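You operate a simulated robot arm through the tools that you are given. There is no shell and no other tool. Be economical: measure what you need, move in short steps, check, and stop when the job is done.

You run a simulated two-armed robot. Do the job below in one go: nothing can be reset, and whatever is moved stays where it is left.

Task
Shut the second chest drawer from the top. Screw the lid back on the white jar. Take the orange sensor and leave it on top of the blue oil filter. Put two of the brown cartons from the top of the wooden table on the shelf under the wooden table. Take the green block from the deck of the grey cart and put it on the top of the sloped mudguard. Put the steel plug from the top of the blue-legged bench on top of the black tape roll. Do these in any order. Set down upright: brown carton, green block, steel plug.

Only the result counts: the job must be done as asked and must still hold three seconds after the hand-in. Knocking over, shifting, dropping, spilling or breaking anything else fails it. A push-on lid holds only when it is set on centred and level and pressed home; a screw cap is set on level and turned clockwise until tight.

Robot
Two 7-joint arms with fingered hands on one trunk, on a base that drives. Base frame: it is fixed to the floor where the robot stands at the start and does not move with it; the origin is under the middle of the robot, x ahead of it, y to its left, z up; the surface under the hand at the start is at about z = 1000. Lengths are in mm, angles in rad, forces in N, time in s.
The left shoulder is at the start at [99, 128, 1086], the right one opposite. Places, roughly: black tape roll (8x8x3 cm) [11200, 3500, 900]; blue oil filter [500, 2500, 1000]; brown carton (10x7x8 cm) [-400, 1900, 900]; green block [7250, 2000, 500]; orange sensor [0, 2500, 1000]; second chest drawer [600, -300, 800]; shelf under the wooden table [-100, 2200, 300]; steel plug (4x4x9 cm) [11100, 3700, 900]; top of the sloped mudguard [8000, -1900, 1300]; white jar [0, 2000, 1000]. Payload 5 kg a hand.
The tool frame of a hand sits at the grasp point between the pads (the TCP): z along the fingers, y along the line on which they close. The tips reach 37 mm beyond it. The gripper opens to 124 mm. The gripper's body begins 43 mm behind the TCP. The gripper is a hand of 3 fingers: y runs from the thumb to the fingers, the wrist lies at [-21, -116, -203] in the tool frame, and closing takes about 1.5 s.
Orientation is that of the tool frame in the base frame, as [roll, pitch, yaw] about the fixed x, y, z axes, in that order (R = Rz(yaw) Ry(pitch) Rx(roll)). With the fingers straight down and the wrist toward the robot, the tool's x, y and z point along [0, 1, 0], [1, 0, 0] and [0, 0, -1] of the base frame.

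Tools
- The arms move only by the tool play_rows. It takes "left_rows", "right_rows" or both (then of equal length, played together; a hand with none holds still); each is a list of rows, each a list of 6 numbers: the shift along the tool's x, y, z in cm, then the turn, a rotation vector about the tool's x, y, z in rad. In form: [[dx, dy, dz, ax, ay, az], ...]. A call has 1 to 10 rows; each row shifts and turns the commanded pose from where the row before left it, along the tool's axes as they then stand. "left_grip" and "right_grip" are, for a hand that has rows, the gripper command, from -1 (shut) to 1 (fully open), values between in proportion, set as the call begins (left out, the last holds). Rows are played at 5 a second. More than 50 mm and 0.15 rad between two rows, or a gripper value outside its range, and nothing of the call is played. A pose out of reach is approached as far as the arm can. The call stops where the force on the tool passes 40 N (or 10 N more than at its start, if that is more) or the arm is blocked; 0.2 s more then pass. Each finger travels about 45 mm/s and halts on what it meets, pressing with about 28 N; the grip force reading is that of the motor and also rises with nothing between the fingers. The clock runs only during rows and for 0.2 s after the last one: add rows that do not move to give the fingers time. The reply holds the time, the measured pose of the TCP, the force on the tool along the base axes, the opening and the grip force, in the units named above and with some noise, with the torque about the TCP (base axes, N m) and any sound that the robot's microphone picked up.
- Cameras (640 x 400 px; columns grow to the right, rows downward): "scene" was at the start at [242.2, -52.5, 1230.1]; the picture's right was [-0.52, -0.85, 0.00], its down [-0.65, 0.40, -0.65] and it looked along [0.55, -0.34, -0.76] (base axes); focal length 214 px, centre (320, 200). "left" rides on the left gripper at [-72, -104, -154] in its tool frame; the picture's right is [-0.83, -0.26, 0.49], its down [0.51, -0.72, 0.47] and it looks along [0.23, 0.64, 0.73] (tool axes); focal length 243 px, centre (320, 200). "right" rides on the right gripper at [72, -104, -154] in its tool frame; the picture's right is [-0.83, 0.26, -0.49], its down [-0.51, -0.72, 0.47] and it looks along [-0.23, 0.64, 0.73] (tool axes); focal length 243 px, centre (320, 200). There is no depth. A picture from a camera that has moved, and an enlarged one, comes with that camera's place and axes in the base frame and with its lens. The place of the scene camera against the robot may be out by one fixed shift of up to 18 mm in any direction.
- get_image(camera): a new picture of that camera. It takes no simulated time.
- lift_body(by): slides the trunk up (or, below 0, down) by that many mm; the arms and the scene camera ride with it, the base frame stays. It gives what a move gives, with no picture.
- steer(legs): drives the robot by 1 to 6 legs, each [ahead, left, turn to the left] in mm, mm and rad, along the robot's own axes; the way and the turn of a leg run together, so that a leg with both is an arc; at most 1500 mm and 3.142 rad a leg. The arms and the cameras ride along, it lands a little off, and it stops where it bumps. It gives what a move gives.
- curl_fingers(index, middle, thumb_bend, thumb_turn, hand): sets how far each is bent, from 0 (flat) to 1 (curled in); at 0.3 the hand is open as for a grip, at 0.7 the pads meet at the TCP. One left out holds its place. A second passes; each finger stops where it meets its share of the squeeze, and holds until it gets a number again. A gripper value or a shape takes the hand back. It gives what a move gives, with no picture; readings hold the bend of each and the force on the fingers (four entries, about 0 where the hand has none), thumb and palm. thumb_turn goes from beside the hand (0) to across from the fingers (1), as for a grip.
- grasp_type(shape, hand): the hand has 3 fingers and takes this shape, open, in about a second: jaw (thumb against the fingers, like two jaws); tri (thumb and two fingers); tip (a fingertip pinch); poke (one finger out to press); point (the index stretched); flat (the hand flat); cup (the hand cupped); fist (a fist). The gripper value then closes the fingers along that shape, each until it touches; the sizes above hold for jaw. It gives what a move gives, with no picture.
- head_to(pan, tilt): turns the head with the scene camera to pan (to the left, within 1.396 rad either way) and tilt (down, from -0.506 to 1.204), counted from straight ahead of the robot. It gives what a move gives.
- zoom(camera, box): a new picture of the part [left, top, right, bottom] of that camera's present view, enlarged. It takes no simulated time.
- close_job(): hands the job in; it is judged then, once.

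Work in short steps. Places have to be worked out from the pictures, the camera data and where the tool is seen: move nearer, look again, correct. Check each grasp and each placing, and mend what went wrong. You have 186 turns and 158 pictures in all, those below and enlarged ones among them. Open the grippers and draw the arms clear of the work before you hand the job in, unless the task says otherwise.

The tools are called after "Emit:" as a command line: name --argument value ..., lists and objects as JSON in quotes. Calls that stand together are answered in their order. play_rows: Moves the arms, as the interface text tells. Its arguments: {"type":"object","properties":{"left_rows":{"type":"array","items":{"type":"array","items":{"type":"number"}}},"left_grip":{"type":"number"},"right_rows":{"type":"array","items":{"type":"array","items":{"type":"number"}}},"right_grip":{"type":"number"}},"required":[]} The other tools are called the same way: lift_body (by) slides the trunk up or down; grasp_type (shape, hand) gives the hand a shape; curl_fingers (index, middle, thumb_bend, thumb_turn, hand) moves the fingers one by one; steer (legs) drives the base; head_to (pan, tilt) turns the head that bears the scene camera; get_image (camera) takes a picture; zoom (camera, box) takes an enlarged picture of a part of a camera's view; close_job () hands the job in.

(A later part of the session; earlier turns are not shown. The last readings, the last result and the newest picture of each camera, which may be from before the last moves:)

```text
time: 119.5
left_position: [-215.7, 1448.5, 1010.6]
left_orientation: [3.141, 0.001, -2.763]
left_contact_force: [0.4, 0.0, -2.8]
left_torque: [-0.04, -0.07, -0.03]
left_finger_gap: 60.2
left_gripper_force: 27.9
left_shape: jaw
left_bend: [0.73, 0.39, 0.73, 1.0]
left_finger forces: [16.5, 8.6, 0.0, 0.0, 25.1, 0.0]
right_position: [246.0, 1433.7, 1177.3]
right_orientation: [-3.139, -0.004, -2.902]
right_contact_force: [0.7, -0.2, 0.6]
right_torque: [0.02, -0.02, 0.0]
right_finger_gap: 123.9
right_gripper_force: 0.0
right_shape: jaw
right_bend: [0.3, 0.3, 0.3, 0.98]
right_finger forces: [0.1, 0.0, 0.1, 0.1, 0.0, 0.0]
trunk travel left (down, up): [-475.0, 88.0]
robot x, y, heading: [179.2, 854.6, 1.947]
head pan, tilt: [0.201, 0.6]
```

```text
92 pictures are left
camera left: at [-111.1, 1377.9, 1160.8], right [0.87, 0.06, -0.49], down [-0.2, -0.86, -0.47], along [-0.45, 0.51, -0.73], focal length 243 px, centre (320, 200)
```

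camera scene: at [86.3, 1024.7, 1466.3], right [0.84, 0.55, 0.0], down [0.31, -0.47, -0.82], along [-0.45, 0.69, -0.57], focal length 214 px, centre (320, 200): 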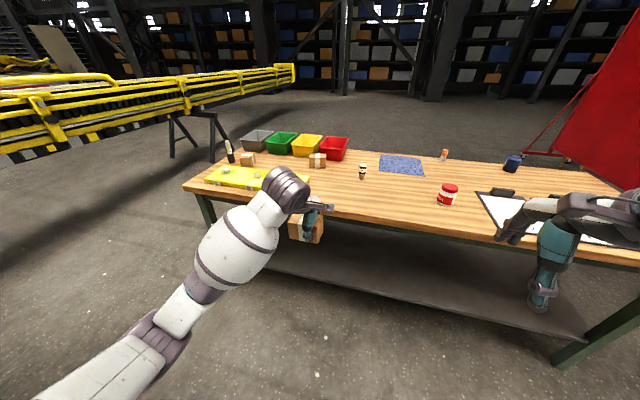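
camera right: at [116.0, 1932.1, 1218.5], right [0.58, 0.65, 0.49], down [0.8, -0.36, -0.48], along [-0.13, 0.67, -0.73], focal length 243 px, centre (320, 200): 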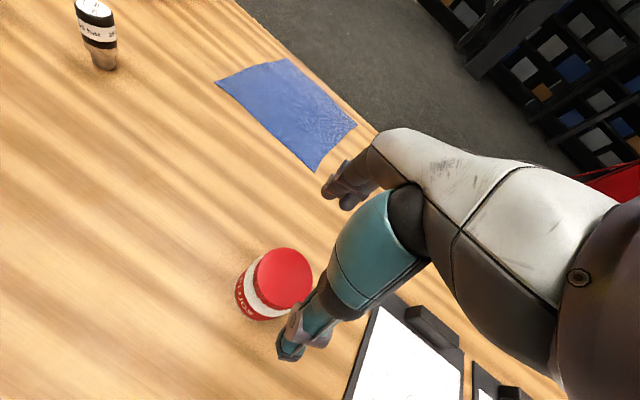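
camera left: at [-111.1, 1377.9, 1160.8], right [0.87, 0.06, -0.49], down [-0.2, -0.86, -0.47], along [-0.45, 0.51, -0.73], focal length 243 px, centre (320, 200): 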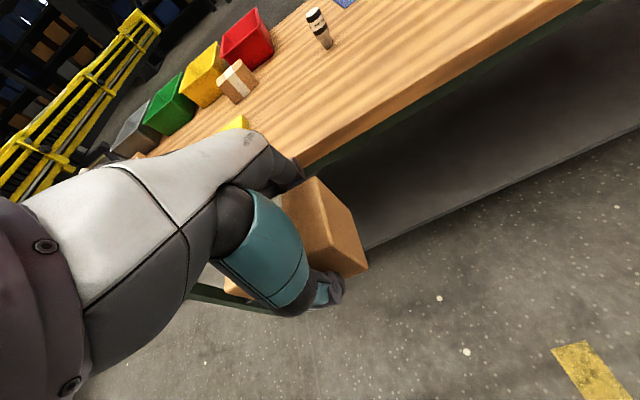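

I lower the trunk fully in two moves and look at the shelf.

Emit:
lift_body --by -400

Emit:
lift_body --by -65

Emit:
get_image --camera "scene"

Emit:
get_image --camera "left"

```text
time: 123.3
left_position: [-216.7, 1448.3, 609.6]
left_orientation: [-3.141, -0.001, -2.764]
left_contact_force: [-1.1, 0.3, -3.1]
left_torque: [0.0, -0.07, 0.02]
left_finger_gap: 60.2
left_gripper_force: 27.8
left_shape: jaw
left_bend: [0.73, 0.39, 0.73, 1.0]
left_finger forces: [16.5, 8.5, 0.1, 0.1, 25.1, 0.0]
right_position: [239.0, 1450.0, 595.9]
right_orientation: [-2.735, 0.049, -2.894]
right_contact_force: [0.3, 0.2, 1.1]
right_torque: [-0.01, 0.02, 0.03]
right_finger_gap: 123.8
right_gripper_force: 0.1
right_shape: jaw
right_bend: [0.3, 0.3, 0.3, 0.98]
right_finger forces: [0.0, 0.1, 0.0, 0.1, 0.1, 0.0]
trunk travel left (down, up): [-75.0, 488.0]
robot x, y, heading: [180.0, 853.6, 1.948]
head pan, tilt: [0.201, 0.6]
```

```text
time: 124.3
left_position: [-217.5, 1450.2, 545.2]
left_orientation: [-3.141, 0.001, -2.762]
left_contact_force: [-0.2, -0.8, -2.4]
left_torque: [-0.02, -0.07, 0.02]
left_finger_gap: 60.3
left_gripper_force: 27.8
left_shape: jaw
left_bend: [0.73, 0.39, 0.73, 1.0]
left_finger forces: [16.6, 8.6, 0.0, 0.0, 25.1, 0.1]
right_position: [235.4, 1457.1, 536.3]
right_orientation: [-2.717, 0.051, -2.893]
right_contact_force: [-0.2, -0.5, 0.2]
right_torque: [0.04, -0.04, 0.01]
right_finger_gap: 123.8
right_gripper_force: 0.1
right_shape: jaw
right_bend: [0.3, 0.3, 0.3, 0.98]
right_finger forces: [0.1, 0.1, 0.0, 0.1, 0.1, 0.0]
trunk travel left (down, up): [-10.0, 553.0]
robot x, y, heading: [176.1, 856.4, 1.947]
head pan, tilt: [0.201, 0.6]
```

```text
91 pictures are left
camera scene: at [31.0, 1164.3, 967.1], right [0.84, 0.55, 0.0], down [0.31, -0.47, -0.83], along [-0.45, 0.69, -0.56], focal length 214 px, centre (320, 200)
```

scene: 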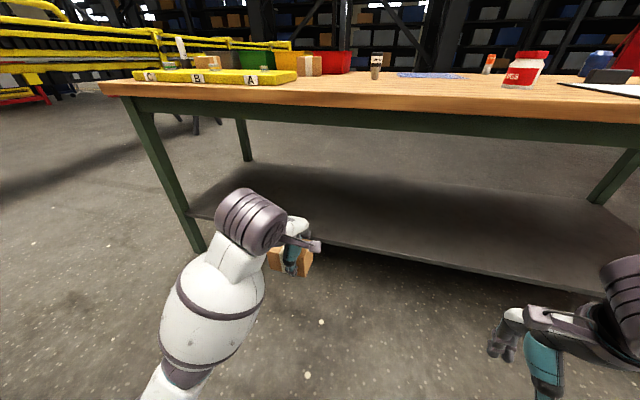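

```text
90 pictures are left
camera left: at [-111.1, 1378.0, 695.7], right [0.87, 0.06, -0.49], down [-0.2, -0.86, -0.47], along [-0.45, 0.51, -0.73], focal length 243 px, centre (320, 200)
```

left: 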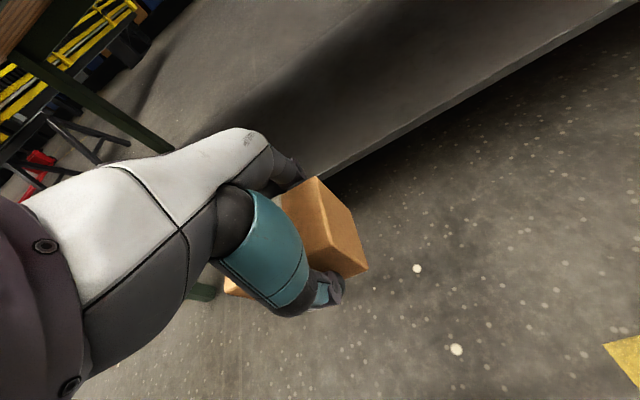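

Shelf edge triangulates to z≈230–300, ~70 mm behind the table edge. I lower the arm to carton bottom z≈350 and drive forward under the table.

Emit:
play_rows --left_rows '[[0, 0, 3, 0, 0, 0], [0, 0, 4, 0, 0, 0], [0, 0, 4, 0, 0, 0], [0, 0, 4, 0, 0, 0]]'

Emit:
steer --legs '[[330, 0, 0]]'

Emit:
head_to --pan 0.3 --tilt 1.0

Emit:
get_image --camera "scene"

Emit:
get_image --camera "left"

```text
time: 125.3
left_position: [-218.7, 1450.5, 397.5]
left_orientation: [3.14, 0.001, -2.762]
left_contact_force: [0.0, -0.1, -2.9]
left_torque: [0.02, -0.04, -0.01]
left_finger_gap: 59.9
left_gripper_force: 28.3
left_shape: jaw
left_bend: [0.73, 0.39, 0.73, 1.0]
left_finger forces: [16.6, 8.6, 0.1, 0.0, 25.2, 0.1]
right_position: [234.9, 1458.3, 536.2]
right_orientation: [-2.717, 0.052, -2.893]
right_contact_force: [0.4, -0.1, -0.5]
right_torque: [0.01, 0.02, -0.01]
right_finger_gap: 123.9
right_gripper_force: 0.1
right_shape: jaw
right_bend: [0.3, 0.3, 0.3, 0.98]
right_finger forces: [0.1, 0.0, 0.0, 0.0, 0.0, 0.0]
trunk travel left (down, up): [-10.0, 553.0]
robot x, y, heading: [177.6, 855.2, 1.949]
head pan, tilt: [0.201, 0.6]
```

```text
time: 127.5
left_position: [-340.4, 1756.8, 395.8]
left_orientation: [-3.14, -0.001, -2.762]
left_contact_force: [0.4, 0.3, -2.9]
left_torque: [-0.02, -0.08, 0.03]
left_finger_gap: 60.0
left_gripper_force: 28.2
left_shape: jaw
left_bend: [0.73, 0.39, 0.73, 1.0]
left_finger forces: [16.5, 8.6, 0.0, 0.0, 25.2, 0.1]
right_position: [114.1, 1766.3, 535.3]
right_orientation: [-2.717, 0.053, -2.892]
right_contact_force: [-0.1, -0.2, -0.2]
right_torque: [0.0, 0.0, 0.0]
right_finger_gap: 123.9
right_gripper_force: 0.0
right_shape: jaw
right_bend: [0.3, 0.3, 0.3, 0.98]
right_finger forces: [0.0, 0.1, 0.0, 0.0, 0.0, 0.0]
trunk travel left (down, up): [-10.0, 553.0]
robot x, y, heading: [56.9, 1162.1, 1.949]
head pan, tilt: [0.201, 0.6]
```

```text
time: 128.4
left_position: [-339.9, 1758.3, 396.7]
left_orientation: [3.141, -0.001, -2.763]
left_contact_force: [0.8, 0.1, -3.5]
left_torque: [-0.02, -0.08, 0.01]
left_finger_gap: 59.9
left_gripper_force: 28.7
left_shape: jaw
left_bend: [0.73, 0.39, 0.73, 1.0]
left_finger forces: [16.5, 8.6, 0.1, 0.0, 25.3, 0.1]
right_position: [113.1, 1764.1, 535.9]
right_orientation: [-2.716, 0.051, -2.892]
right_contact_force: [-0.8, 0.0, 0.1]
right_torque: [-0.03, -0.02, -0.02]
right_finger_gap: 123.6
right_gripper_force: 0.2
right_shape: jaw
right_bend: [0.3, 0.3, 0.3, 0.98]
right_finger forces: [0.0, 0.1, 0.1, 0.0, 0.0, 0.0]
trunk travel left (down, up): [-10.0, 553.0]
robot x, y, heading: [55.4, 1161.0, 1.954]
head pan, tilt: [0.3, 1.0]
```

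```text
89 pictures are left
camera scene: at [-87.0, 1452.6, 935.0], right [0.78, 0.63, 0.0], down [0.53, -0.65, -0.54], along [-0.34, 0.42, -0.84], focal length 214 px, centre (320, 200)
```

scene: 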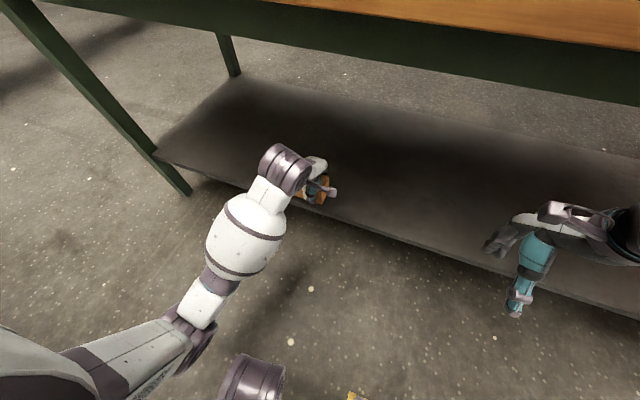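

```text
88 pictures are left
camera left: at [-234.0, 1686.7, 547.6], right [0.87, 0.06, -0.49], down [-0.2, -0.86, -0.47], along [-0.45, 0.51, -0.73], focal length 243 px, centre (320, 200)
```

left: 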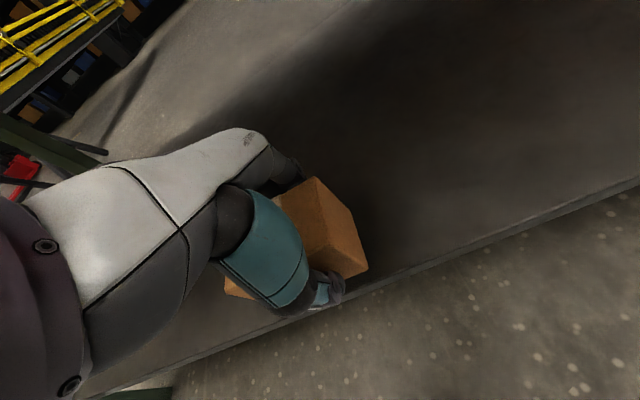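

Shelf surface ≈ z 243, edge at f≈1745. I drive 100 mm further and lower the carton toward the shelf.

Emit:
steer --legs '[[105, 0, 0]]'

Emit:
play_rows --left_rows '[[0, 0, 3, 0, 0, 0], [0, 0, 3, 0, 0, 0], [0, 0, 2, 0, 0, 0], [0, 0, 0.5, 0, 0, 0], [0, 0, 0, 0, 0, 0]]'

Emit:
get_image --camera "left"

```text
time: 129.5
left_position: [-362.6, 1830.2, 399.6]
left_orientation: [3.139, 0.0, -2.775]
left_contact_force: [-0.8, -0.3, -3.1]
left_torque: [-0.02, -0.06, 0.0]
left_finger_gap: 60.3
left_gripper_force: 28.1
left_shape: jaw
left_bend: [0.73, 0.39, 0.73, 1.0]
left_finger forces: [16.7, 8.7, 0.0, 0.0, 25.4, 0.0]
right_position: [91.9, 1813.9, 535.0]
right_orientation: [-2.697, 0.048, -2.885]
right_contact_force: [0.3, 0.1, -0.9]
right_torque: [0.01, 0.01, 0.01]
right_finger_gap: 123.8
right_gripper_force: 0.0
right_shape: jaw
right_bend: [0.3, 0.3, 0.3, 0.98]
right_finger forces: [0.0, 0.0, 0.0, 0.0, 0.0, 0.0]
trunk travel left (down, up): [-10.0, 553.0]
robot x, y, heading: [26.8, 1234.5, 1.942]
head pan, tilt: [0.3, 1.0]
stopped in leg 1: the robot was blocked; the commanded pose is now the measured one
```

```text
time: 130.2
left_position: [-362.7, 1831.7, 345.6]
left_orientation: [3.119, 0.004, -2.773]
left_contact_force: [0.7, -8.2, 20.9]
left_torque: [-0.24, -0.09, 0.02]
left_finger_gap: 60.4
left_gripper_force: 27.6
left_shape: jaw
left_bend: [0.74, 0.39, 0.74, 1.0]
left_finger forces: [16.3, 8.0, 0.0, 0.1, 32.9, 0.1]
right_position: [91.0, 1813.8, 533.9]
right_orientation: [-2.696, 0.047, -2.884]
right_contact_force: [0.1, -0.8, -0.2]
right_torque: [0.0, 0.0, 0.05]
right_finger_gap: 123.7
right_gripper_force: 0.1
right_shape: jaw
right_bend: [0.3, 0.3, 0.3, 0.98]
right_finger forces: [0.1, 0.1, 0.0, 0.0, 0.0, 0.0]
trunk travel left (down, up): [-10.0, 553.0]
robot x, y, heading: [28.0, 1237.3, 1.942]
head pan, tilt: [0.3, 1.0]
stopped in row 3 (left hand): the force on the tool passed its limit at 42 N (the readings are from after the stop); the commanded pose is now the measured one
```

```text
87 pictures are left
camera left: at [-256.7, 1756.0, 495.3], right [0.87, 0.07, -0.49], down [-0.21, -0.84, -0.49], along [-0.45, 0.53, -0.72], focal length 243 px, centre (320, 200)
```

left: 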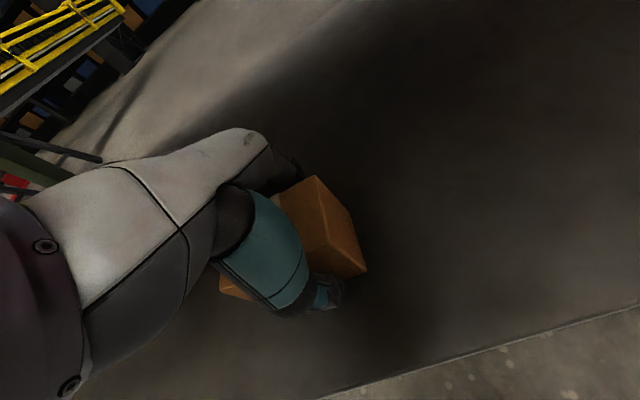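

Contact at carton bottom z≈297: the shelf is at ~300 and the carton is ~100 mm inside its edge. I relax the pressure and release, then lift clear.

Emit:
play_rows --left_rows '[[0, 0, -0.1, 0, 0, 0], [0, 0, 0, 0, 0, 0]]'

Emit:
play_rows --left_rows '[[0, 0, 0, 0, 0, 0], [0, 0, 0, 0, 0, 0], [0, 0, 0, 0, 0, 0], [0, 0, 0, 0, 0, 0], [0, 0, 0, 0, 0, 0], [0, 0, 0, 0, 0, 0], [0, 0, -2, 0, 0, 0], [0, 0, -3, 0, 0, 0], [0, 0, -4, 0, 0, 0], [0, 0, -4, 0, 0, 0]]' --left_grip 1

Emit:
get_image --camera "left"

Emit:
get_image --camera "scene"

```text
time: 130.8
left_position: [-362.4, 1831.7, 346.4]
left_orientation: [3.122, 0.006, -2.772]
left_contact_force: [0.2, -4.6, 16.9]
left_torque: [-0.02, 0.0, 0.05]
left_finger_gap: 60.2
left_gripper_force: 28.0
left_shape: jaw
left_bend: [0.74, 0.39, 0.74, 1.0]
left_finger forces: [17.2, 9.0, 0.0, 0.1, 30.3, 0.0]
right_position: [92.4, 1813.6, 533.3]
right_orientation: [-2.694, 0.048, -2.884]
right_contact_force: [-0.8, 0.4, -0.1]
right_torque: [0.02, -0.02, -0.01]
right_finger_gap: 123.7
right_gripper_force: 0.0
right_shape: jaw
right_bend: [0.3, 0.3, 0.3, 0.98]
right_finger forces: [0.0, 0.0, 0.1, 0.0, 0.0, 0.0]
trunk travel left (down, up): [-10.0, 553.0]
robot x, y, heading: [31.3, 1235.4, 1.944]
head pan, tilt: [0.3, 1.0]
```

```text
time: 133.0
left_position: [-361.4, 1828.3, 474.3]
left_orientation: [3.123, 0.006, -2.771]
left_contact_force: [0.6, 0.0, -0.3]
left_torque: [0.02, 0.01, 0.0]
left_finger_gap: 123.8
left_gripper_force: 0.1
left_shape: jaw
left_bend: [0.3, 0.3, 0.3, 0.98]
left_finger forces: [0.0, 0.1, 0.1, 0.0, 0.1, 0.0]
right_position: [92.4, 1813.6, 534.1]
right_orientation: [-2.694, 0.046, -2.886]
right_contact_force: [-0.2, 0.1, 0.2]
right_torque: [0.01, -0.03, -0.01]
right_finger_gap: 123.8
right_gripper_force: 0.1
right_shape: jaw
right_bend: [0.3, 0.3, 0.3, 0.98]
right_finger forces: [0.0, 0.0, 0.0, 0.1, 0.0, 0.0]
trunk travel left (down, up): [-10.0, 553.0]
robot x, y, heading: [25.7, 1233.8, 1.941]
head pan, tilt: [0.3, 1.0]
```

```text
86 pictures are left
camera left: at [-255.6, 1753.5, 624.5], right [0.87, 0.07, -0.49], down [-0.21, -0.85, -0.49], along [-0.45, 0.53, -0.72], focal length 243 px, centre (320, 200)
```

left: 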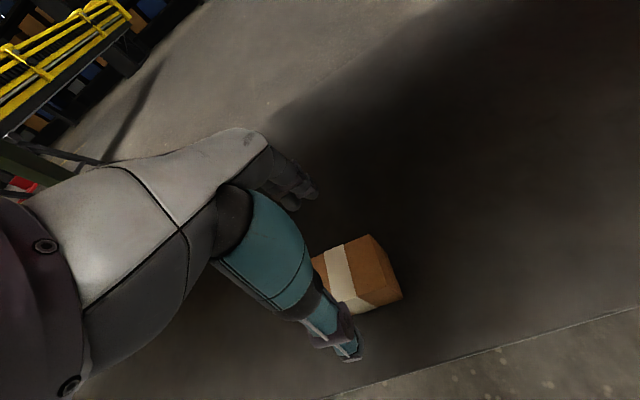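

```text
85 pictures are left
camera scene: at [-111.5, 1518.6, 937.3], right [0.78, 0.62, 0.0], down [0.52, -0.66, -0.55], along [-0.34, 0.43, -0.84], focal length 214 px, centre (320, 200)
```

scene: 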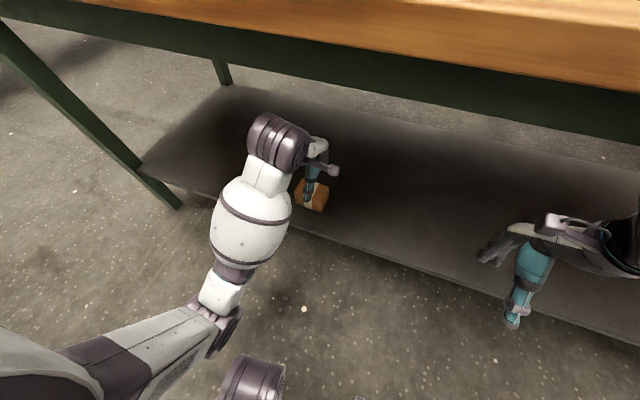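

Carton 1 stands upright on the shelf. I back out, raise the trunk, and lift the left hand for the second carton.

Emit:
steer --legs '[[-350, 0, 0]]'

Emit:
lift_body --by 400

Emit:
lift_body --by 65

Emit:
play_rows --left_rows '[[0, 0, -4, 0.018, 0, 0], [0, 0, -4, 0, 0, 0], [0, 0, -4, 0, 0, 0], [2, 2, -4, 0, 0, 0], [2, 2, -4, 0, 0, 0], [2, 2, 0, 0, 0, 0], [2, 2, 0, 0, 0, 0], [2, 2, 0, 0, 0, 0]]'

Emit:
steer --legs '[[460, 0, 0]]'

Emit:
get_image --camera "left"

Emit:
get_image --camera "scene"

```text
time: 135.3
left_position: [-236.0, 1507.8, 469.7]
left_orientation: [3.128, 0.004, -2.775]
left_contact_force: [-0.4, 0.0, 0.1]
left_torque: [0.0, 0.0, 0.02]
left_finger_gap: 123.7
left_gripper_force: 0.1
left_shape: jaw
left_bend: [0.3, 0.3, 0.3, 0.98]
left_finger forces: [0.1, 0.0, 0.1, 0.0, 0.0, 0.0]
right_position: [219.2, 1492.8, 532.3]
right_orientation: [-2.69, 0.047, -2.887]
right_contact_force: [0.4, 0.0, 0.6]
right_torque: [0.0, 0.03, 0.03]
right_finger_gap: 123.8
right_gripper_force: 0.0
right_shape: jaw
right_bend: [0.3, 0.3, 0.3, 0.98]
right_finger forces: [0.0, 0.0, 0.1, 0.0, 0.0, 0.1]
trunk travel left (down, up): [-10.0, 553.0]
robot x, y, heading: [156.5, 909.7, 1.94]
head pan, tilt: [0.3, 1.0]
```

```text
time: 139.1
left_position: [-234.7, 1506.4, 869.3]
left_orientation: [3.129, 0.002, -2.775]
left_contact_force: [-0.7, -0.5, 0.7]
left_torque: [0.0, -0.05, -0.01]
left_finger_gap: 123.7
left_gripper_force: 0.1
left_shape: jaw
left_bend: [0.3, 0.3, 0.3, 0.98]
left_finger forces: [0.1, 0.1, 0.0, 0.1, 0.0, 0.0]
right_position: [219.9, 1492.5, 929.9]
right_orientation: [-2.689, 0.048, -2.889]
right_contact_force: [-0.2, -0.6, 0.5]
right_torque: [0.03, 0.04, -0.01]
right_finger_gap: 124.1
right_gripper_force: 0.0
right_shape: jaw
right_bend: [0.3, 0.3, 0.3, 0.98]
right_finger forces: [0.1, 0.0, 0.1, 0.0, 0.0, 0.0]
trunk travel left (down, up): [-410.0, 153.0]
robot x, y, heading: [152.3, 910.1, 1.938]
head pan, tilt: [0.3, 1.0]
```

```text
time: 140.1
left_position: [-234.2, 1507.5, 934.0]
left_orientation: [3.13, 0.003, -2.776]
left_contact_force: [0.5, 0.3, -0.1]
left_torque: [-0.03, 0.02, 0.0]
left_finger_gap: 123.6
left_gripper_force: 0.2
left_shape: jaw
left_bend: [0.3, 0.3, 0.3, 0.98]
left_finger forces: [0.1, 0.0, 0.0, 0.0, 0.0, 0.0]
right_position: [218.4, 1492.8, 994.6]
right_orientation: [-2.685, 0.047, -2.887]
right_contact_force: [0.3, 0.9, -1.0]
right_torque: [0.01, 0.04, 0.02]
right_finger_gap: 123.7
right_gripper_force: 0.1
right_shape: jaw
right_bend: [0.3, 0.3, 0.3, 0.98]
right_finger forces: [0.1, 0.0, 0.1, 0.1, 0.0, 0.0]
trunk travel left (down, up): [-475.0, 88.0]
robot x, y, heading: [156.4, 907.8, 1.941]
head pan, tilt: [0.3, 1.0]
```

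```text
time: 141.9
left_position: [-365.1, 1565.5, 1133.4]
left_orientation: [-3.134, 0.004, -2.774]
left_contact_force: [-1.1, 0.2, -0.1]
left_torque: [0.0, -0.01, -0.01]
left_finger_gap: 123.8
left_gripper_force: 0.0
left_shape: jaw
left_bend: [0.3, 0.3, 0.3, 0.98]
left_finger forces: [0.0, 0.0, 0.0, 0.0, 0.1, 0.1]
right_position: [217.1, 1492.9, 995.4]
right_orientation: [-2.69, 0.049, -2.888]
right_contact_force: [0.1, 0.7, 0.6]
right_torque: [-0.02, -0.03, 0.0]
right_finger_gap: 124.0
right_gripper_force: 0.1
right_shape: jaw
right_bend: [0.3, 0.3, 0.3, 0.98]
right_finger forces: [0.0, 0.0, 0.0, 0.0, 0.1, 0.1]
trunk travel left (down, up): [-475.0, 88.0]
robot x, y, heading: [150.9, 909.5, 1.937]
head pan, tilt: [0.3, 1.0]
```

```text
time: 144.7
left_position: [-523.2, 1995.5, 1133.5]
left_orientation: [-3.137, 0.002, -2.78]
left_contact_force: [1.0, -0.6, 0.6]
left_torque: [-0.01, 0.0, -0.01]
left_finger_gap: 123.8
left_gripper_force: 0.1
left_shape: jaw
left_bend: [0.3, 0.3, 0.3, 0.98]
left_finger forces: [0.0, 0.1, 0.0, 0.0, 0.0, 0.0]
right_position: [58.0, 1917.9, 996.2]
right_orientation: [-2.689, 0.047, -2.893]
right_contact_force: [0.5, -0.7, -0.4]
right_torque: [0.01, 0.01, 0.03]
right_finger_gap: 123.8
right_gripper_force: 0.0
right_shape: jaw
right_bend: [0.3, 0.3, 0.3, 0.98]
right_finger forces: [0.1, 0.0, 0.1, 0.0, 0.0, 0.0]
trunk travel left (down, up): [-475.0, 88.0]
robot x, y, heading: [-8.9, 1335.1, 1.936]
head pan, tilt: [0.3, 1.0]
```

```text
84 pictures are left
camera left: at [-419.4, 1922.3, 1286.7], right [0.87, 0.05, -0.49], down [-0.22, -0.86, -0.47], along [-0.44, 0.52, -0.74], focal length 243 px, centre (320, 200)
```

left: 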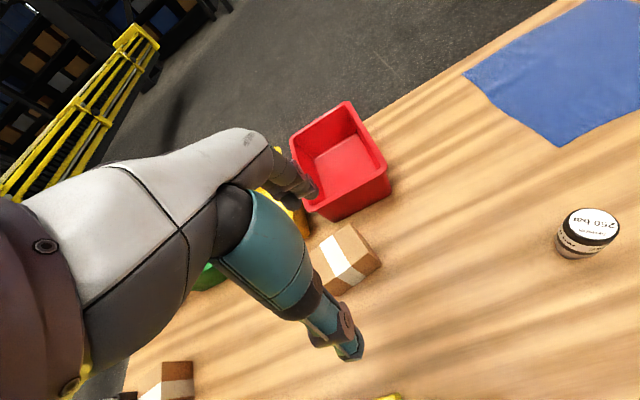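

```text
83 pictures are left
camera scene: at [-94.8, 1486.4, 1434.6], right [0.79, 0.62, 0.0], down [0.52, -0.66, -0.54], along [-0.33, 0.43, -0.84], focal length 214 px, centre (320, 200)
```

scene: 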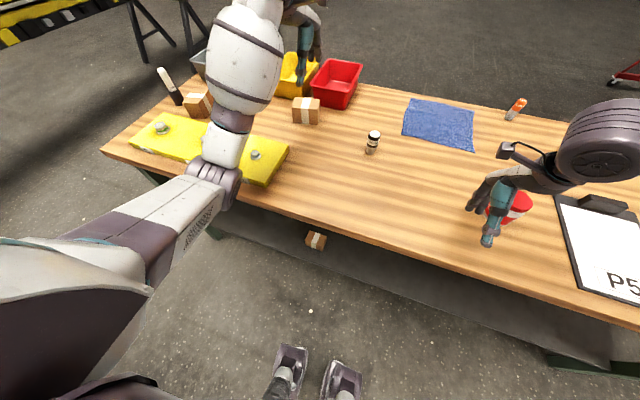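

Carton 2 is near (-568,2043), close in front of the red bin. I raise the right hand away from the jar and bring the left hand above carton 2 for a closer look.

Emit:
play_rows --left_rows '[[0.6, 1.5, 0, 0, 0, 0], [0.6, 1.5, 0, 0, 0, 0], [0.6, 1.5, 1, 0, 0, 0], [0.7, 1.6, 2, 0, 0, 0], [0, 0, 2, 0, 0, 0]]' --right_rows '[[0, 0, -1, -0.15, 0, 0], [0, 0, -2, -0.15, 0, 0], [0, 0, -3, -0.15, 0, 0], [0, 0, -4, 0, 0, 0], [0, 0, -4, 0, 0, 0]]'

Emit:
get_image --camera "left"

Emit:
zoom --camera "scene" --box '[240, 40, 400, 160]'

```text
time: 145.9
left_position: [-568.3, 2042.2, 1084.3]
left_orientation: [-3.138, 0.004, -2.777]
left_contact_force: [-0.2, -0.2, 0.3]
left_torque: [-0.02, -0.03, -0.01]
left_finger_gap: 123.7
left_gripper_force: 0.1
left_shape: jaw
left_bend: [0.3, 0.3, 0.3, 0.98]
left_finger forces: [0.0, 0.0, 0.0, 0.0, 0.1, 0.0]
right_position: [48.0, 1930.6, 1134.7]
right_orientation: [-3.139, 0.046, -2.893]
right_contact_force: [0.0, -0.3, -0.5]
right_torque: [-0.02, 0.01, 0.0]
right_finger_gap: 123.7
right_gripper_force: 0.1
right_shape: jaw
right_bend: [0.3, 0.3, 0.3, 0.98]
right_finger forces: [0.0, 0.1, 0.1, 0.1, 0.1, 0.1]
trunk travel left (down, up): [-475.0, 88.0]
robot x, y, heading: [-10.7, 1338.2, 1.938]
head pan, tilt: [0.3, 1.0]
```

```text
82 pictures are left
camera left: at [-463.5, 1969.6, 1236.1], right [0.87, 0.05, -0.49], down [-0.22, -0.86, -0.47], along [-0.44, 0.52, -0.73], focal length 243 px, centre (320, 200)
```

left: 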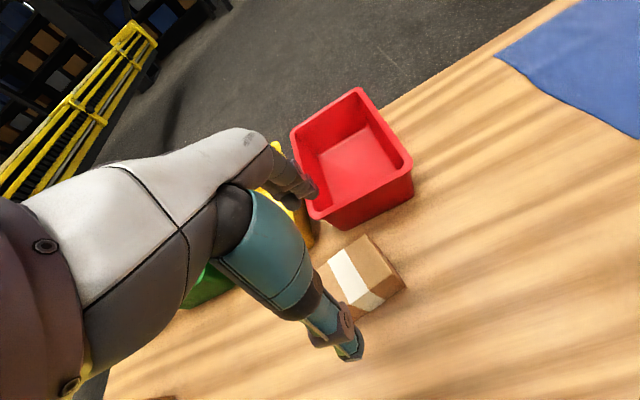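

```text
3.33 times, centred on (320, 100) of scene
camera zoom: at [-95.8, 1485.9, 1434.5], right [0.79, 0.62, 0.0], down [0.52, -0.66, -0.54], along [-0.33, 0.43, -0.84], focal length 715 px, centre (320, 533)
```

zoom: 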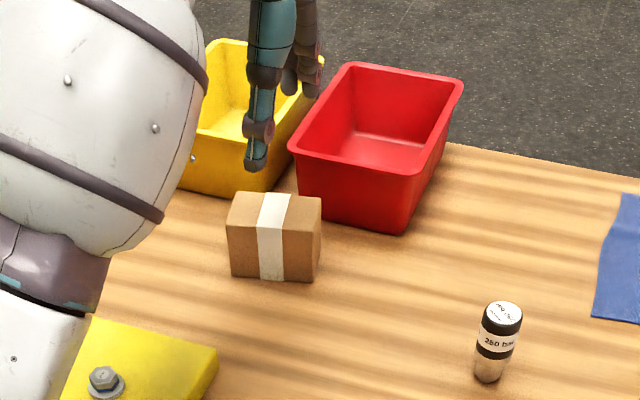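

Carton 2 is yawed ~11° relative to the hand with ~40–60 mm to the bin. I rotate the hand, narrow the opening to ~93 mm and descend partway.

Emit:
play_rows --left_rows '[[0.2, -0.1, 0, 0, 0, -0.1], [0, 0, 0, 0, 0, -0.09], [0, 0, 2, 0, 0, 0], [0, 0, 2, 0, 0, 0], [0, 0, 2, 0, 0, 0], [0, 0, 2, 0, 0, 0]]' --left_grip 0.5

Emit:
zoom --camera "left" --box '[240, 120, 480, 340]'

Emit:
zoom --camera "scene" --box '[250, 50, 370, 140]'

```text
time: 147.3
left_position: [-570.3, 2040.0, 1001.4]
left_orientation: [-3.137, 0.004, -2.59]
left_contact_force: [0.2, -1.1, 0.6]
left_torque: [-0.02, 0.0, -0.03]
left_finger_gap: 93.6
left_gripper_force: 0.1
left_shape: jaw
left_bend: [0.27, 0.36, 0.54, 0.99]
left_finger forces: [0.0, 0.0, 0.0, 0.0, 0.0, 0.0]
right_position: [48.3, 1931.3, 1133.3]
right_orientation: [-3.138, 0.049, -2.894]
right_contact_force: [-0.9, -1.1, -0.1]
right_torque: [-0.01, -0.01, 0.02]
right_finger_gap: 123.4
right_gripper_force: 0.0
right_shape: jaw
right_bend: [0.3, 0.3, 0.3, 0.98]
right_finger forces: [0.0, 0.0, 0.0, 0.0, 0.1, 0.0]
trunk travel left (down, up): [-475.0, 88.0]
robot x, y, heading: [-9.8, 1336.2, 1.935]
head pan, tilt: [0.3, 1.0]
```

```text
1.82 times, centred on (360, 230) of left
camera zoom: at [-453.9, 1989.5, 1154.2], right [0.85, 0.21, -0.49], down [-0.05, -0.88, -0.47], along [-0.53, 0.42, -0.74], focal length 441 px, centre (247, 146)
```

zoom: 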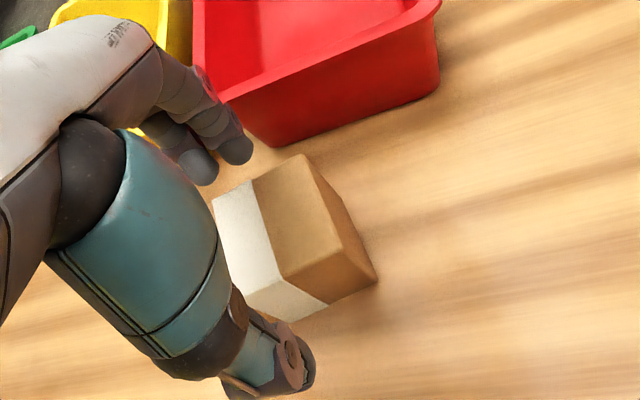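

```text
4.44 times, centred on (310, 95) of scene
camera zoom: at [-95.7, 1488.0, 1434.2], right [0.79, 0.62, 0.0], down [0.52, -0.66, -0.54], along [-0.33, 0.43, -0.84], focal length 953 px, centre (364, 667)
```

zoom: 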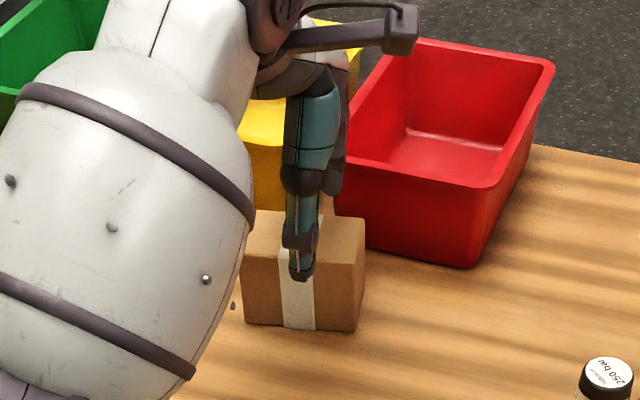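

Fingers straddle the carton, already below the bin rim without contact. I descend to z≈930 and close.

Emit:
play_rows --left_rows '[[0, 0, 1.5, 0, 0, 0], [0, 0, 1.5, 0, 0, 0], [0, 0, 2, 0, 0, 0], [0, 0, 2.1, 0, 0, 0], [0, 0, 0, 0, 0, 0]]'

Emit:
zoom --camera "left" --box '[240, 120, 480, 340]'

```text
time: 148.5
left_position: [-569.4, 2042.7, 932.5]
left_orientation: [-3.136, 0.002, -2.587]
left_contact_force: [-0.2, -1.2, 0.3]
left_torque: [0.02, -0.01, -0.01]
left_finger_gap: 93.8
left_gripper_force: 0.0
left_shape: jaw
left_bend: [0.27, 0.36, 0.54, 0.99]
left_finger forces: [0.0, 0.3, 0.1, 0.1, 0.0, 0.0]
right_position: [49.4, 1931.5, 1134.0]
right_orientation: [-3.136, 0.048, -2.893]
right_contact_force: [-0.1, -0.5, -0.2]
right_torque: [0.01, 0.03, 0.01]
right_finger_gap: 123.8
right_gripper_force: 0.1
right_shape: jaw
right_bend: [0.3, 0.3, 0.3, 0.98]
right_finger forces: [0.0, 0.0, 0.0, 0.0, 0.0, 0.1]
trunk travel left (down, up): [-475.0, 88.0]
robot x, y, heading: [-10.0, 1335.2, 1.939]
head pan, tilt: [0.3, 1.0]
```

```text
1.82 times, centred on (360, 230) of left
camera zoom: at [-453.3, 1991.7, 1084.5], right [0.85, 0.21, -0.49], down [-0.05, -0.88, -0.47], along [-0.53, 0.42, -0.74], focal length 441 px, centre (247, 146)
```

zoom: 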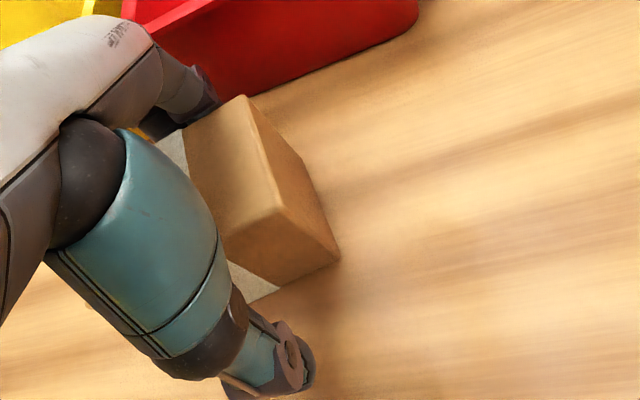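

Well straddled with no contact force. I close and lift.

Emit:
play_rows --left_rows '[[0, 0, 0, 0, 0, 0], [0, 0, 0, 0, 0, 0], [0, 0, 0, 0, 0, 0], [0, 0, 0, 0, 0, 0], [0, 0, 0, 0, 0, 0], [0, 0, 0, 0, 0, 0], [0, 0, -1, 0, 0, 0], [0, 0, -3, 0, 0, 0], [0, 0, -4, 0, 0, 0], [0, 0, -4, 0, 0, 0]]' --left_grip -1

Emit:
get_image --camera "left"

Emit:
get_image --camera "scene"

```text
time: 150.7
left_position: [-568.7, 2041.0, 1052.3]
left_orientation: [-3.134, 0.002, -2.591]
left_contact_force: [0.1, 0.3, -3.2]
left_torque: [0.02, -0.05, -0.02]
left_finger_gap: 59.9
left_gripper_force: 28.1
left_shape: jaw
left_bend: [0.27, 0.37, 0.74, 1.0]
left_finger forces: [16.7, 8.4, 0.1, 0.0, 25.1, 0.1]
right_position: [48.6, 1931.7, 1134.3]
right_orientation: [-3.138, 0.047, -2.894]
right_contact_force: [-0.1, 0.0, 0.0]
right_torque: [0.03, 0.01, 0.02]
right_finger_gap: 124.1
right_gripper_force: 0.1
right_shape: jaw
right_bend: [0.3, 0.3, 0.3, 0.98]
right_finger forces: [0.0, 0.0, 0.1, 0.0, 0.0, 0.0]
trunk travel left (down, up): [-475.0, 88.0]
robot x, y, heading: [-9.5, 1334.9, 1.939]
head pan, tilt: [0.3, 1.0]
```

```text
77 pictures are left
camera left: at [-454.4, 1990.8, 1204.7], right [0.85, 0.21, -0.49], down [-0.05, -0.88, -0.47], along [-0.53, 0.42, -0.74], focal length 243 px, centre (320, 200)
```

left: 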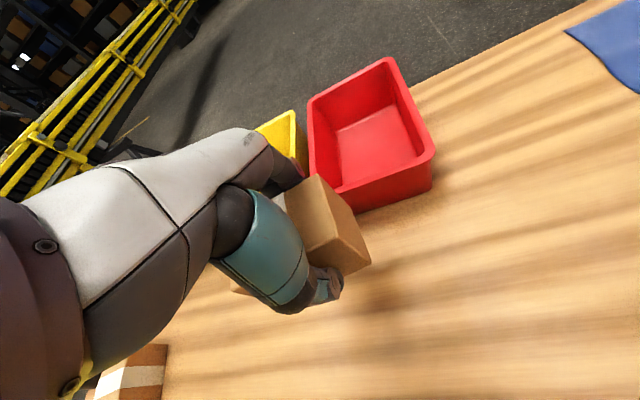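

```text
76 pictures are left
camera scene: at [-95.1, 1487.8, 1434.4], right [0.79, 0.62, 0.0], down [0.52, -0.66, -0.54], along [-0.33, 0.43, -0.84], focal length 214 px, centre (320, 200)
```

scene: 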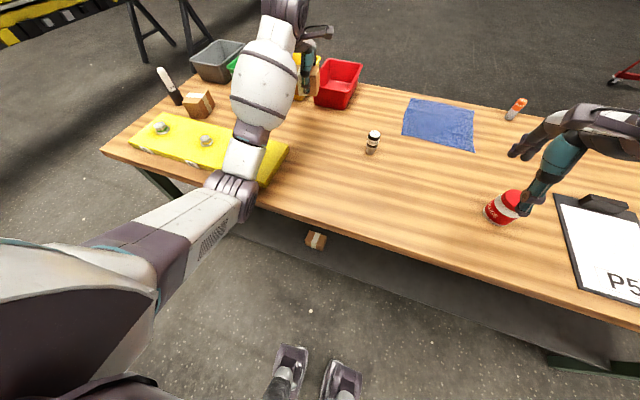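

Carton 2 is held well clear. I retract the hand to a compact pose, back out, shift 200 mm right, tuck the right hand low, and lower the trunk.

Emit:
play_rows --left_rows '[[-1.5, -2, 0, 0, 0, 0.1], [-1.5, -2, 0, 0, 0, 0.09], [-1.5, -2, 0, 0, 0, 0], [-1.5, -2, 0, 0, 0, 0], [-1.5, -2, 0, 0, 0, 0], [-1.5, -2, 1, 0, 0, 0], [-1.5, -2, 1, 0, 0, 0], [-1.5, -2, 2, 0, 0, 0]]'

Emit:
steer --legs '[[-420, 0, 0], [0, -200, 0]]'

Emit:
lift_body --by -400

Emit:
lift_body --by -65

Emit:
play_rows --left_rows '[[0, 0, 3, 0, 0, 0], [0, 0, 3, 0, 0, 0], [0, 0, 3, 0, 0, 0], [0, 0, 2, 0, 0, 0], [0, 0, 2, 0, 0, 0], [0, 0, 0, 0, 0, 0], [0, 0, 0, 0, 0, 0]]' --right_rows '[[0, 0, 4, 0, 0, 0], [0, 0, 4, 0, 0, 0], [0, 0, 4, 0, 0, 0], [0, -3, 4, 0, 0, 0], [0, -3, 3, 0, 0, 0], [0, -4, 0, 0, 0, 0], [0, -4, 0, 0, 0, 0]]'

Emit:
get_image --camera "scene"

```text
time: 152.5
left_position: [-399.0, 1940.6, 1013.6]
left_orientation: [-3.137, 0.004, -2.78]
left_contact_force: [-0.5, -1.1, -2.4]
left_torque: [-0.04, -0.04, 0.02]
left_finger_gap: 59.9
left_gripper_force: 28.1
left_shape: jaw
left_bend: [0.27, 0.37, 0.74, 1.0]
left_finger forces: [16.6, 8.5, 0.0, 0.0, 25.2, 0.0]
right_position: [48.4, 1931.1, 1133.8]
right_orientation: [-3.138, 0.047, -2.893]
right_contact_force: [0.5, 0.2, -0.2]
right_torque: [-0.01, -0.01, 0.02]
right_finger_gap: 123.9
right_gripper_force: 0.1
right_shape: jaw
right_bend: [0.3, 0.3, 0.3, 0.98]
right_finger forces: [0.0, 0.0, 0.0, 0.1, 0.0, 0.0]
trunk travel left (down, up): [-475.0, 88.0]
robot x, y, heading: [-15.7, 1336.4, 1.936]
head pan, tilt: [0.3, 1.0]
```

```text
time: 157.0
left_position: [-70.7, 1624.8, 1012.8]
left_orientation: [-3.137, 0.005, -2.778]
left_contact_force: [-0.2, 0.1, -2.7]
left_torque: [-0.01, -0.07, -0.01]
left_finger_gap: 59.9
left_gripper_force: 27.6
left_shape: jaw
left_bend: [0.27, 0.37, 0.74, 1.0]
left_finger forces: [16.5, 8.5, 0.0, 0.0, 25.1, 0.0]
right_position: [380.2, 1615.1, 1134.9]
right_orientation: [-3.138, 0.047, -2.893]
right_contact_force: [0.0, 0.7, -0.1]
right_torque: [-0.03, 0.0, 0.0]
right_finger_gap: 123.9
right_gripper_force: 0.1
right_shape: jaw
right_bend: [0.3, 0.3, 0.3, 0.98]
right_finger forces: [0.0, 0.0, 0.1, 0.1, 0.0, 0.1]
trunk travel left (down, up): [-475.0, 88.0]
robot x, y, heading: [320.7, 1022.0, 1.935]
head pan, tilt: [0.3, 1.0]
```

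```text
time: 160.8
left_position: [-69.2, 1624.7, 613.4]
left_orientation: [-3.136, 0.003, -2.779]
left_contact_force: [-1.2, 0.2, -3.2]
left_torque: [0.0, -0.04, 0.04]
left_finger_gap: 59.7
left_gripper_force: 28.4
left_shape: jaw
left_bend: [0.27, 0.37, 0.74, 1.0]
left_finger forces: [16.6, 8.6, 0.0, 0.0, 25.1, 0.1]
right_position: [376.8, 1626.0, 578.2]
right_orientation: [-2.798, 0.082, -2.871]
right_contact_force: [0.1, 0.2, 0.3]
right_torque: [0.0, 0.0, -0.01]
right_finger_gap: 123.8
right_gripper_force: 0.0
right_shape: jaw
right_bend: [0.3, 0.3, 0.3, 0.98]
right_finger forces: [0.0, 0.0, 0.1, 0.0, 0.1, 0.1]
trunk travel left (down, up): [-75.0, 488.0]
robot x, y, heading: [318.5, 1020.7, 1.937]
head pan, tilt: [0.3, 1.0]
```

```text
time: 161.9
left_position: [-69.0, 1624.3, 548.2]
left_orientation: [-3.138, 0.004, -2.78]
left_contact_force: [0.8, 0.0, -3.2]
left_torque: [0.01, -0.04, 0.02]
left_finger_gap: 60.0
left_gripper_force: 28.1
left_shape: jaw
left_bend: [0.27, 0.37, 0.74, 1.0]
left_finger forces: [16.6, 8.5, 0.0, 0.0, 25.0, 0.0]
right_position: [373.4, 1631.8, 518.9]
right_orientation: [-2.782, 0.083, -2.869]
right_contact_force: [0.3, -0.1, 0.2]
right_torque: [-0.01, -0.02, 0.02]
right_finger_gap: 123.9
right_gripper_force: 0.0
right_shape: jaw
right_bend: [0.3, 0.3, 0.3, 0.98]
right_finger forces: [0.1, 0.0, 0.1, 0.0, 0.1, 0.0]
trunk travel left (down, up): [-10.0, 553.0]
robot x, y, heading: [321.8, 1017.3, 1.93]
head pan, tilt: [0.3, 1.0]
```

```text
time: 163.5
left_position: [-69.0, 1623.7, 418.1]
left_orientation: [-3.137, 0.002, -2.778]
left_contact_force: [-0.1, -0.3, -2.3]
left_torque: [0.0, -0.03, -0.01]
left_finger_gap: 60.1
left_gripper_force: 28.4
left_shape: jaw
left_bend: [0.27, 0.37, 0.74, 1.0]
left_finger forces: [16.5, 8.5, 0.1, 0.1, 25.1, 0.0]
right_position: [427.7, 1520.3, 317.3]
right_orientation: [-2.783, 0.083, -2.87]
right_contact_force: [-0.3, 0.0, -0.1]
right_torque: [0.04, 0.01, -0.02]
right_finger_gap: 123.9
right_gripper_force: 0.0
right_shape: jaw
right_bend: [0.3, 0.3, 0.3, 0.98]
right_finger forces: [0.1, 0.0, 0.0, 0.0, 0.0, 0.0]
right hand out of reach, approached as far as the arm can: row 1, 4, 5, 6, 7
trunk travel left (down, up): [-10.0, 553.0]
robot x, y, heading: [320.7, 1018.3, 1.928]
head pan, tilt: [0.3, 1.0]
```

```text
75 pictures are left
camera scene: at [182.9, 1311.7, 935.0], right [0.79, 0.62, 0.0], down [0.52, -0.66, -0.54], along [-0.33, 0.43, -0.84], focal length 214 px, centre (320, 200)
```

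scene: 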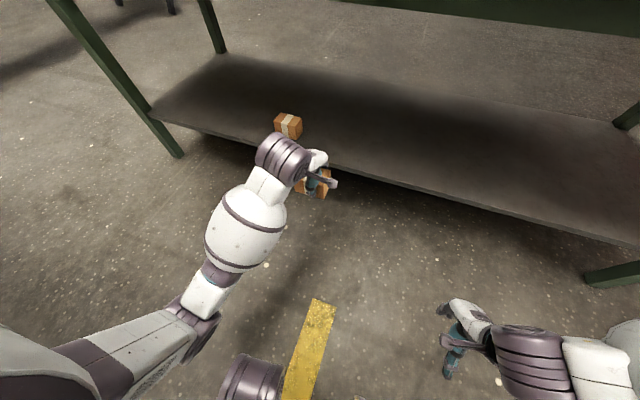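

Carton 1 stands upright on the shelf; carton 2 is in front, bottom z≈368. I drive forward 300 mm, then lower to contact.

Emit:
steer --legs '[[300, 0, 0.01]]'

Emit:
play_rows --left_rows '[[0, 0, 2.5, 0, 0, 0], [0, 0, 2.5, 0, 0, 0], [0, 0, 1, 0, 0, 0], [0, 0, 0.3, 0, 0, 0], [0, 0, 0, 0, 0, 0]]'

Emit:
get_image --camera "scene"

Emit:
get_image --camera "left"

```text
time: 165.5
left_position: [-185.3, 1902.4, 419.8]
left_orientation: [-3.136, 0.003, -2.766]
left_contact_force: [0.3, 0.4, -3.8]
left_torque: [-0.02, -0.08, -0.02]
left_finger_gap: 59.9
left_gripper_force: 27.7
left_shape: jaw
left_bend: [0.27, 0.37, 0.74, 1.0]
left_finger forces: [16.6, 8.5, 0.1, 0.1, 25.1, 0.0]
right_position: [311.8, 1805.1, 316.8]
right_orientation: [-2.78, 0.083, -2.858]
right_contact_force: [-0.6, 0.6, 0.0]
right_torque: [-0.02, -0.02, -0.01]
right_finger_gap: 124.0
right_gripper_force: 0.0
right_shape: jaw
right_bend: [0.3, 0.3, 0.3, 0.98]
right_finger forces: [0.0, 0.0, 0.0, 0.0, 0.1, 0.0]
trunk travel left (down, up): [-10.0, 553.0]
robot x, y, heading: [213.2, 1302.6, 1.942]
head pan, tilt: [0.3, 1.0]
```

```text
time: 166.7
left_position: [-184.7, 1902.2, 356.6]
left_orientation: [-3.137, 0.001, -2.765]
left_contact_force: [-0.1, 0.7, -2.7]
left_torque: [-0.04, -0.05, -0.01]
left_finger_gap: 59.5
left_gripper_force: 27.9
left_shape: jaw
left_bend: [0.27, 0.37, 0.74, 1.0]
left_finger forces: [16.6, 8.6, 0.0, 0.0, 25.0, 0.0]
right_position: [311.7, 1803.9, 316.0]
right_orientation: [-2.781, 0.082, -2.859]
right_contact_force: [-0.8, 0.2, 0.3]
right_torque: [0.03, 0.02, 0.01]
right_finger_gap: 124.0
right_gripper_force: 0.0
right_shape: jaw
right_bend: [0.3, 0.3, 0.3, 0.98]
right_finger forces: [0.0, 0.1, 0.0, 0.1, 0.1, 0.0]
trunk travel left (down, up): [-10.0, 553.0]
robot x, y, heading: [213.5, 1301.1, 1.943]
head pan, tilt: [0.3, 1.0]
```

```text
74 pictures are left
camera scene: at [69.4, 1593.1, 935.0], right [0.78, 0.63, 0.0], down [0.53, -0.66, -0.54], along [-0.34, 0.42, -0.84], focal length 214 px, centre (320, 200)
```

scene: 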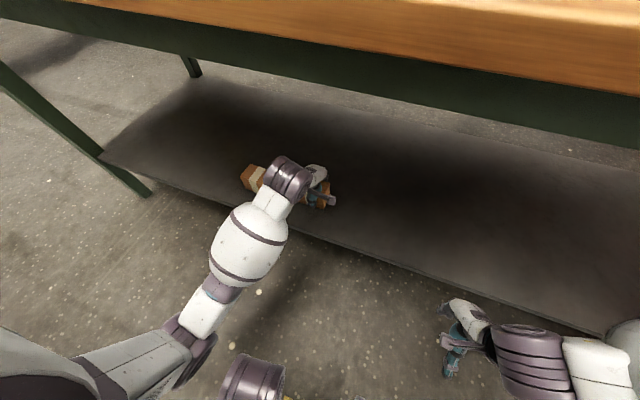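

```text
73 pictures are left
camera left: at [-79.6, 1831.6, 509.0], right [0.87, 0.06, -0.49], down [-0.2, -0.86, -0.47], along [-0.45, 0.51, -0.74], focal length 243 px, centre (320, 200)
```

left: 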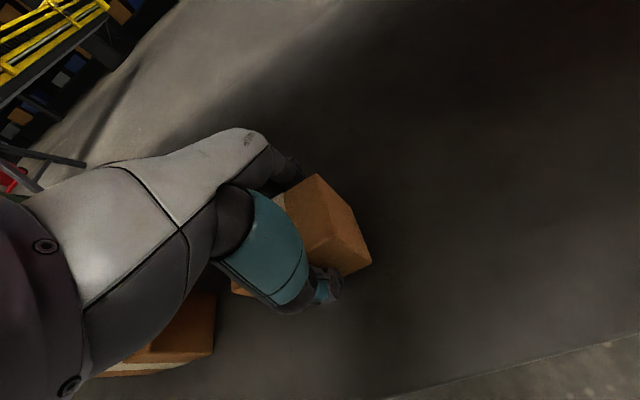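

Carton 2 is ~7 mm above the shelf. I lower to touch and release, then rise.

Emit:
play_rows --left_rows '[[0, 0, 0.3, 0, 0, 0], [0, 0, 0.3, 0, 0, 0], [0, 0, 0.2, 0, 0, 0], [0, 0, 0, 0, 0, 0]]'

Emit:
play_rows --left_rows '[[0, 0, 0, 0, 0, 0], [0, 0, 0, 0, 0, 0], [0, 0, 0, 0, 0, 0], [0, 0, 0, 0, 0, 0], [0, 0, 0, 0, 0, 0], [0, 0, 0, 0, 0, 0], [0, 0, -2, 0, 0, 0], [0, 0, -3, 0, 0, 0], [0, 0, -4, 0, 0, 0], [0, 0, -4, 0, 0, 0]]' --left_grip 1

Emit:
get_image --camera "left"

```text
time: 167.7
left_position: [-183.7, 1902.8, 350.7]
left_orientation: [3.141, 0.003, -2.766]
left_contact_force: [1.5, 0.1, 19.6]
left_torque: [0.14, 0.1, -0.05]
left_finger_gap: 60.2
left_gripper_force: 27.6
left_shape: jaw
left_bend: [0.27, 0.37, 0.74, 1.0]
left_finger forces: [18.2, 10.1, 0.0, 0.0, 28.7, 0.0]
right_position: [314.0, 1804.4, 316.4]
right_orientation: [-2.783, 0.084, -2.856]
right_contact_force: [0.0, 0.7, 0.9]
right_torque: [-0.03, 0.02, -0.01]
right_finger_gap: 123.9
right_gripper_force: 0.1
right_shape: jaw
right_bend: [0.3, 0.3, 0.3, 0.98]
right_finger forces: [0.0, 0.0, 0.1, 0.0, 0.1, 0.0]
trunk travel left (down, up): [-10.0, 553.0]
robot x, y, heading: [212.1, 1302.9, 1.946]
head pan, tilt: [0.3, 1.0]
```

```text
time: 169.9
left_position: [-186.3, 1901.3, 479.2]
left_orientation: [-3.136, 0.003, -2.767]
left_contact_force: [-0.2, 0.3, -0.2]
left_torque: [0.0, -0.01, -0.01]
left_finger_gap: 123.7
left_gripper_force: 0.0
left_shape: jaw
left_bend: [0.3, 0.3, 0.3, 0.98]
left_finger forces: [0.0, 0.0, 0.0, 0.1, 0.0, 0.1]
right_position: [311.1, 1804.3, 316.4]
right_orientation: [-2.78, 0.084, -2.859]
right_contact_force: [-0.6, -0.3, 0.6]
right_torque: [0.0, 0.02, 0.01]
right_finger_gap: 123.8
right_gripper_force: 0.0
right_shape: jaw
right_bend: [0.3, 0.3, 0.3, 0.98]
right_finger forces: [0.1, 0.0, 0.0, 0.0, 0.0, 0.0]
trunk travel left (down, up): [-10.0, 553.0]
robot x, y, heading: [214.7, 1303.7, 1.943]
head pan, tilt: [0.3, 1.0]
```

```text
72 pictures are left
camera left: at [-81.5, 1830.7, 630.2], right [0.87, 0.06, -0.49], down [-0.2, -0.86, -0.47], along [-0.45, 0.51, -0.74], focal length 243 px, centre (320, 200)
```

left: 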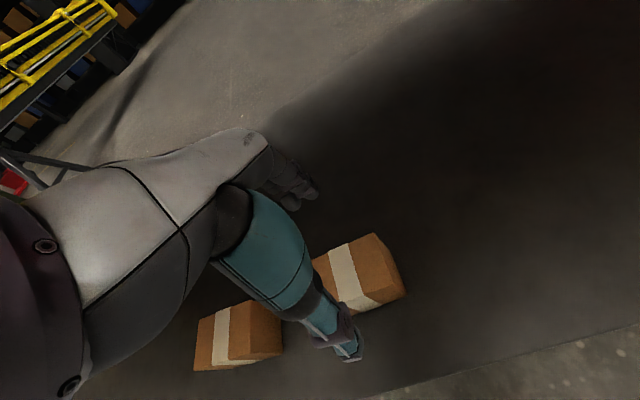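

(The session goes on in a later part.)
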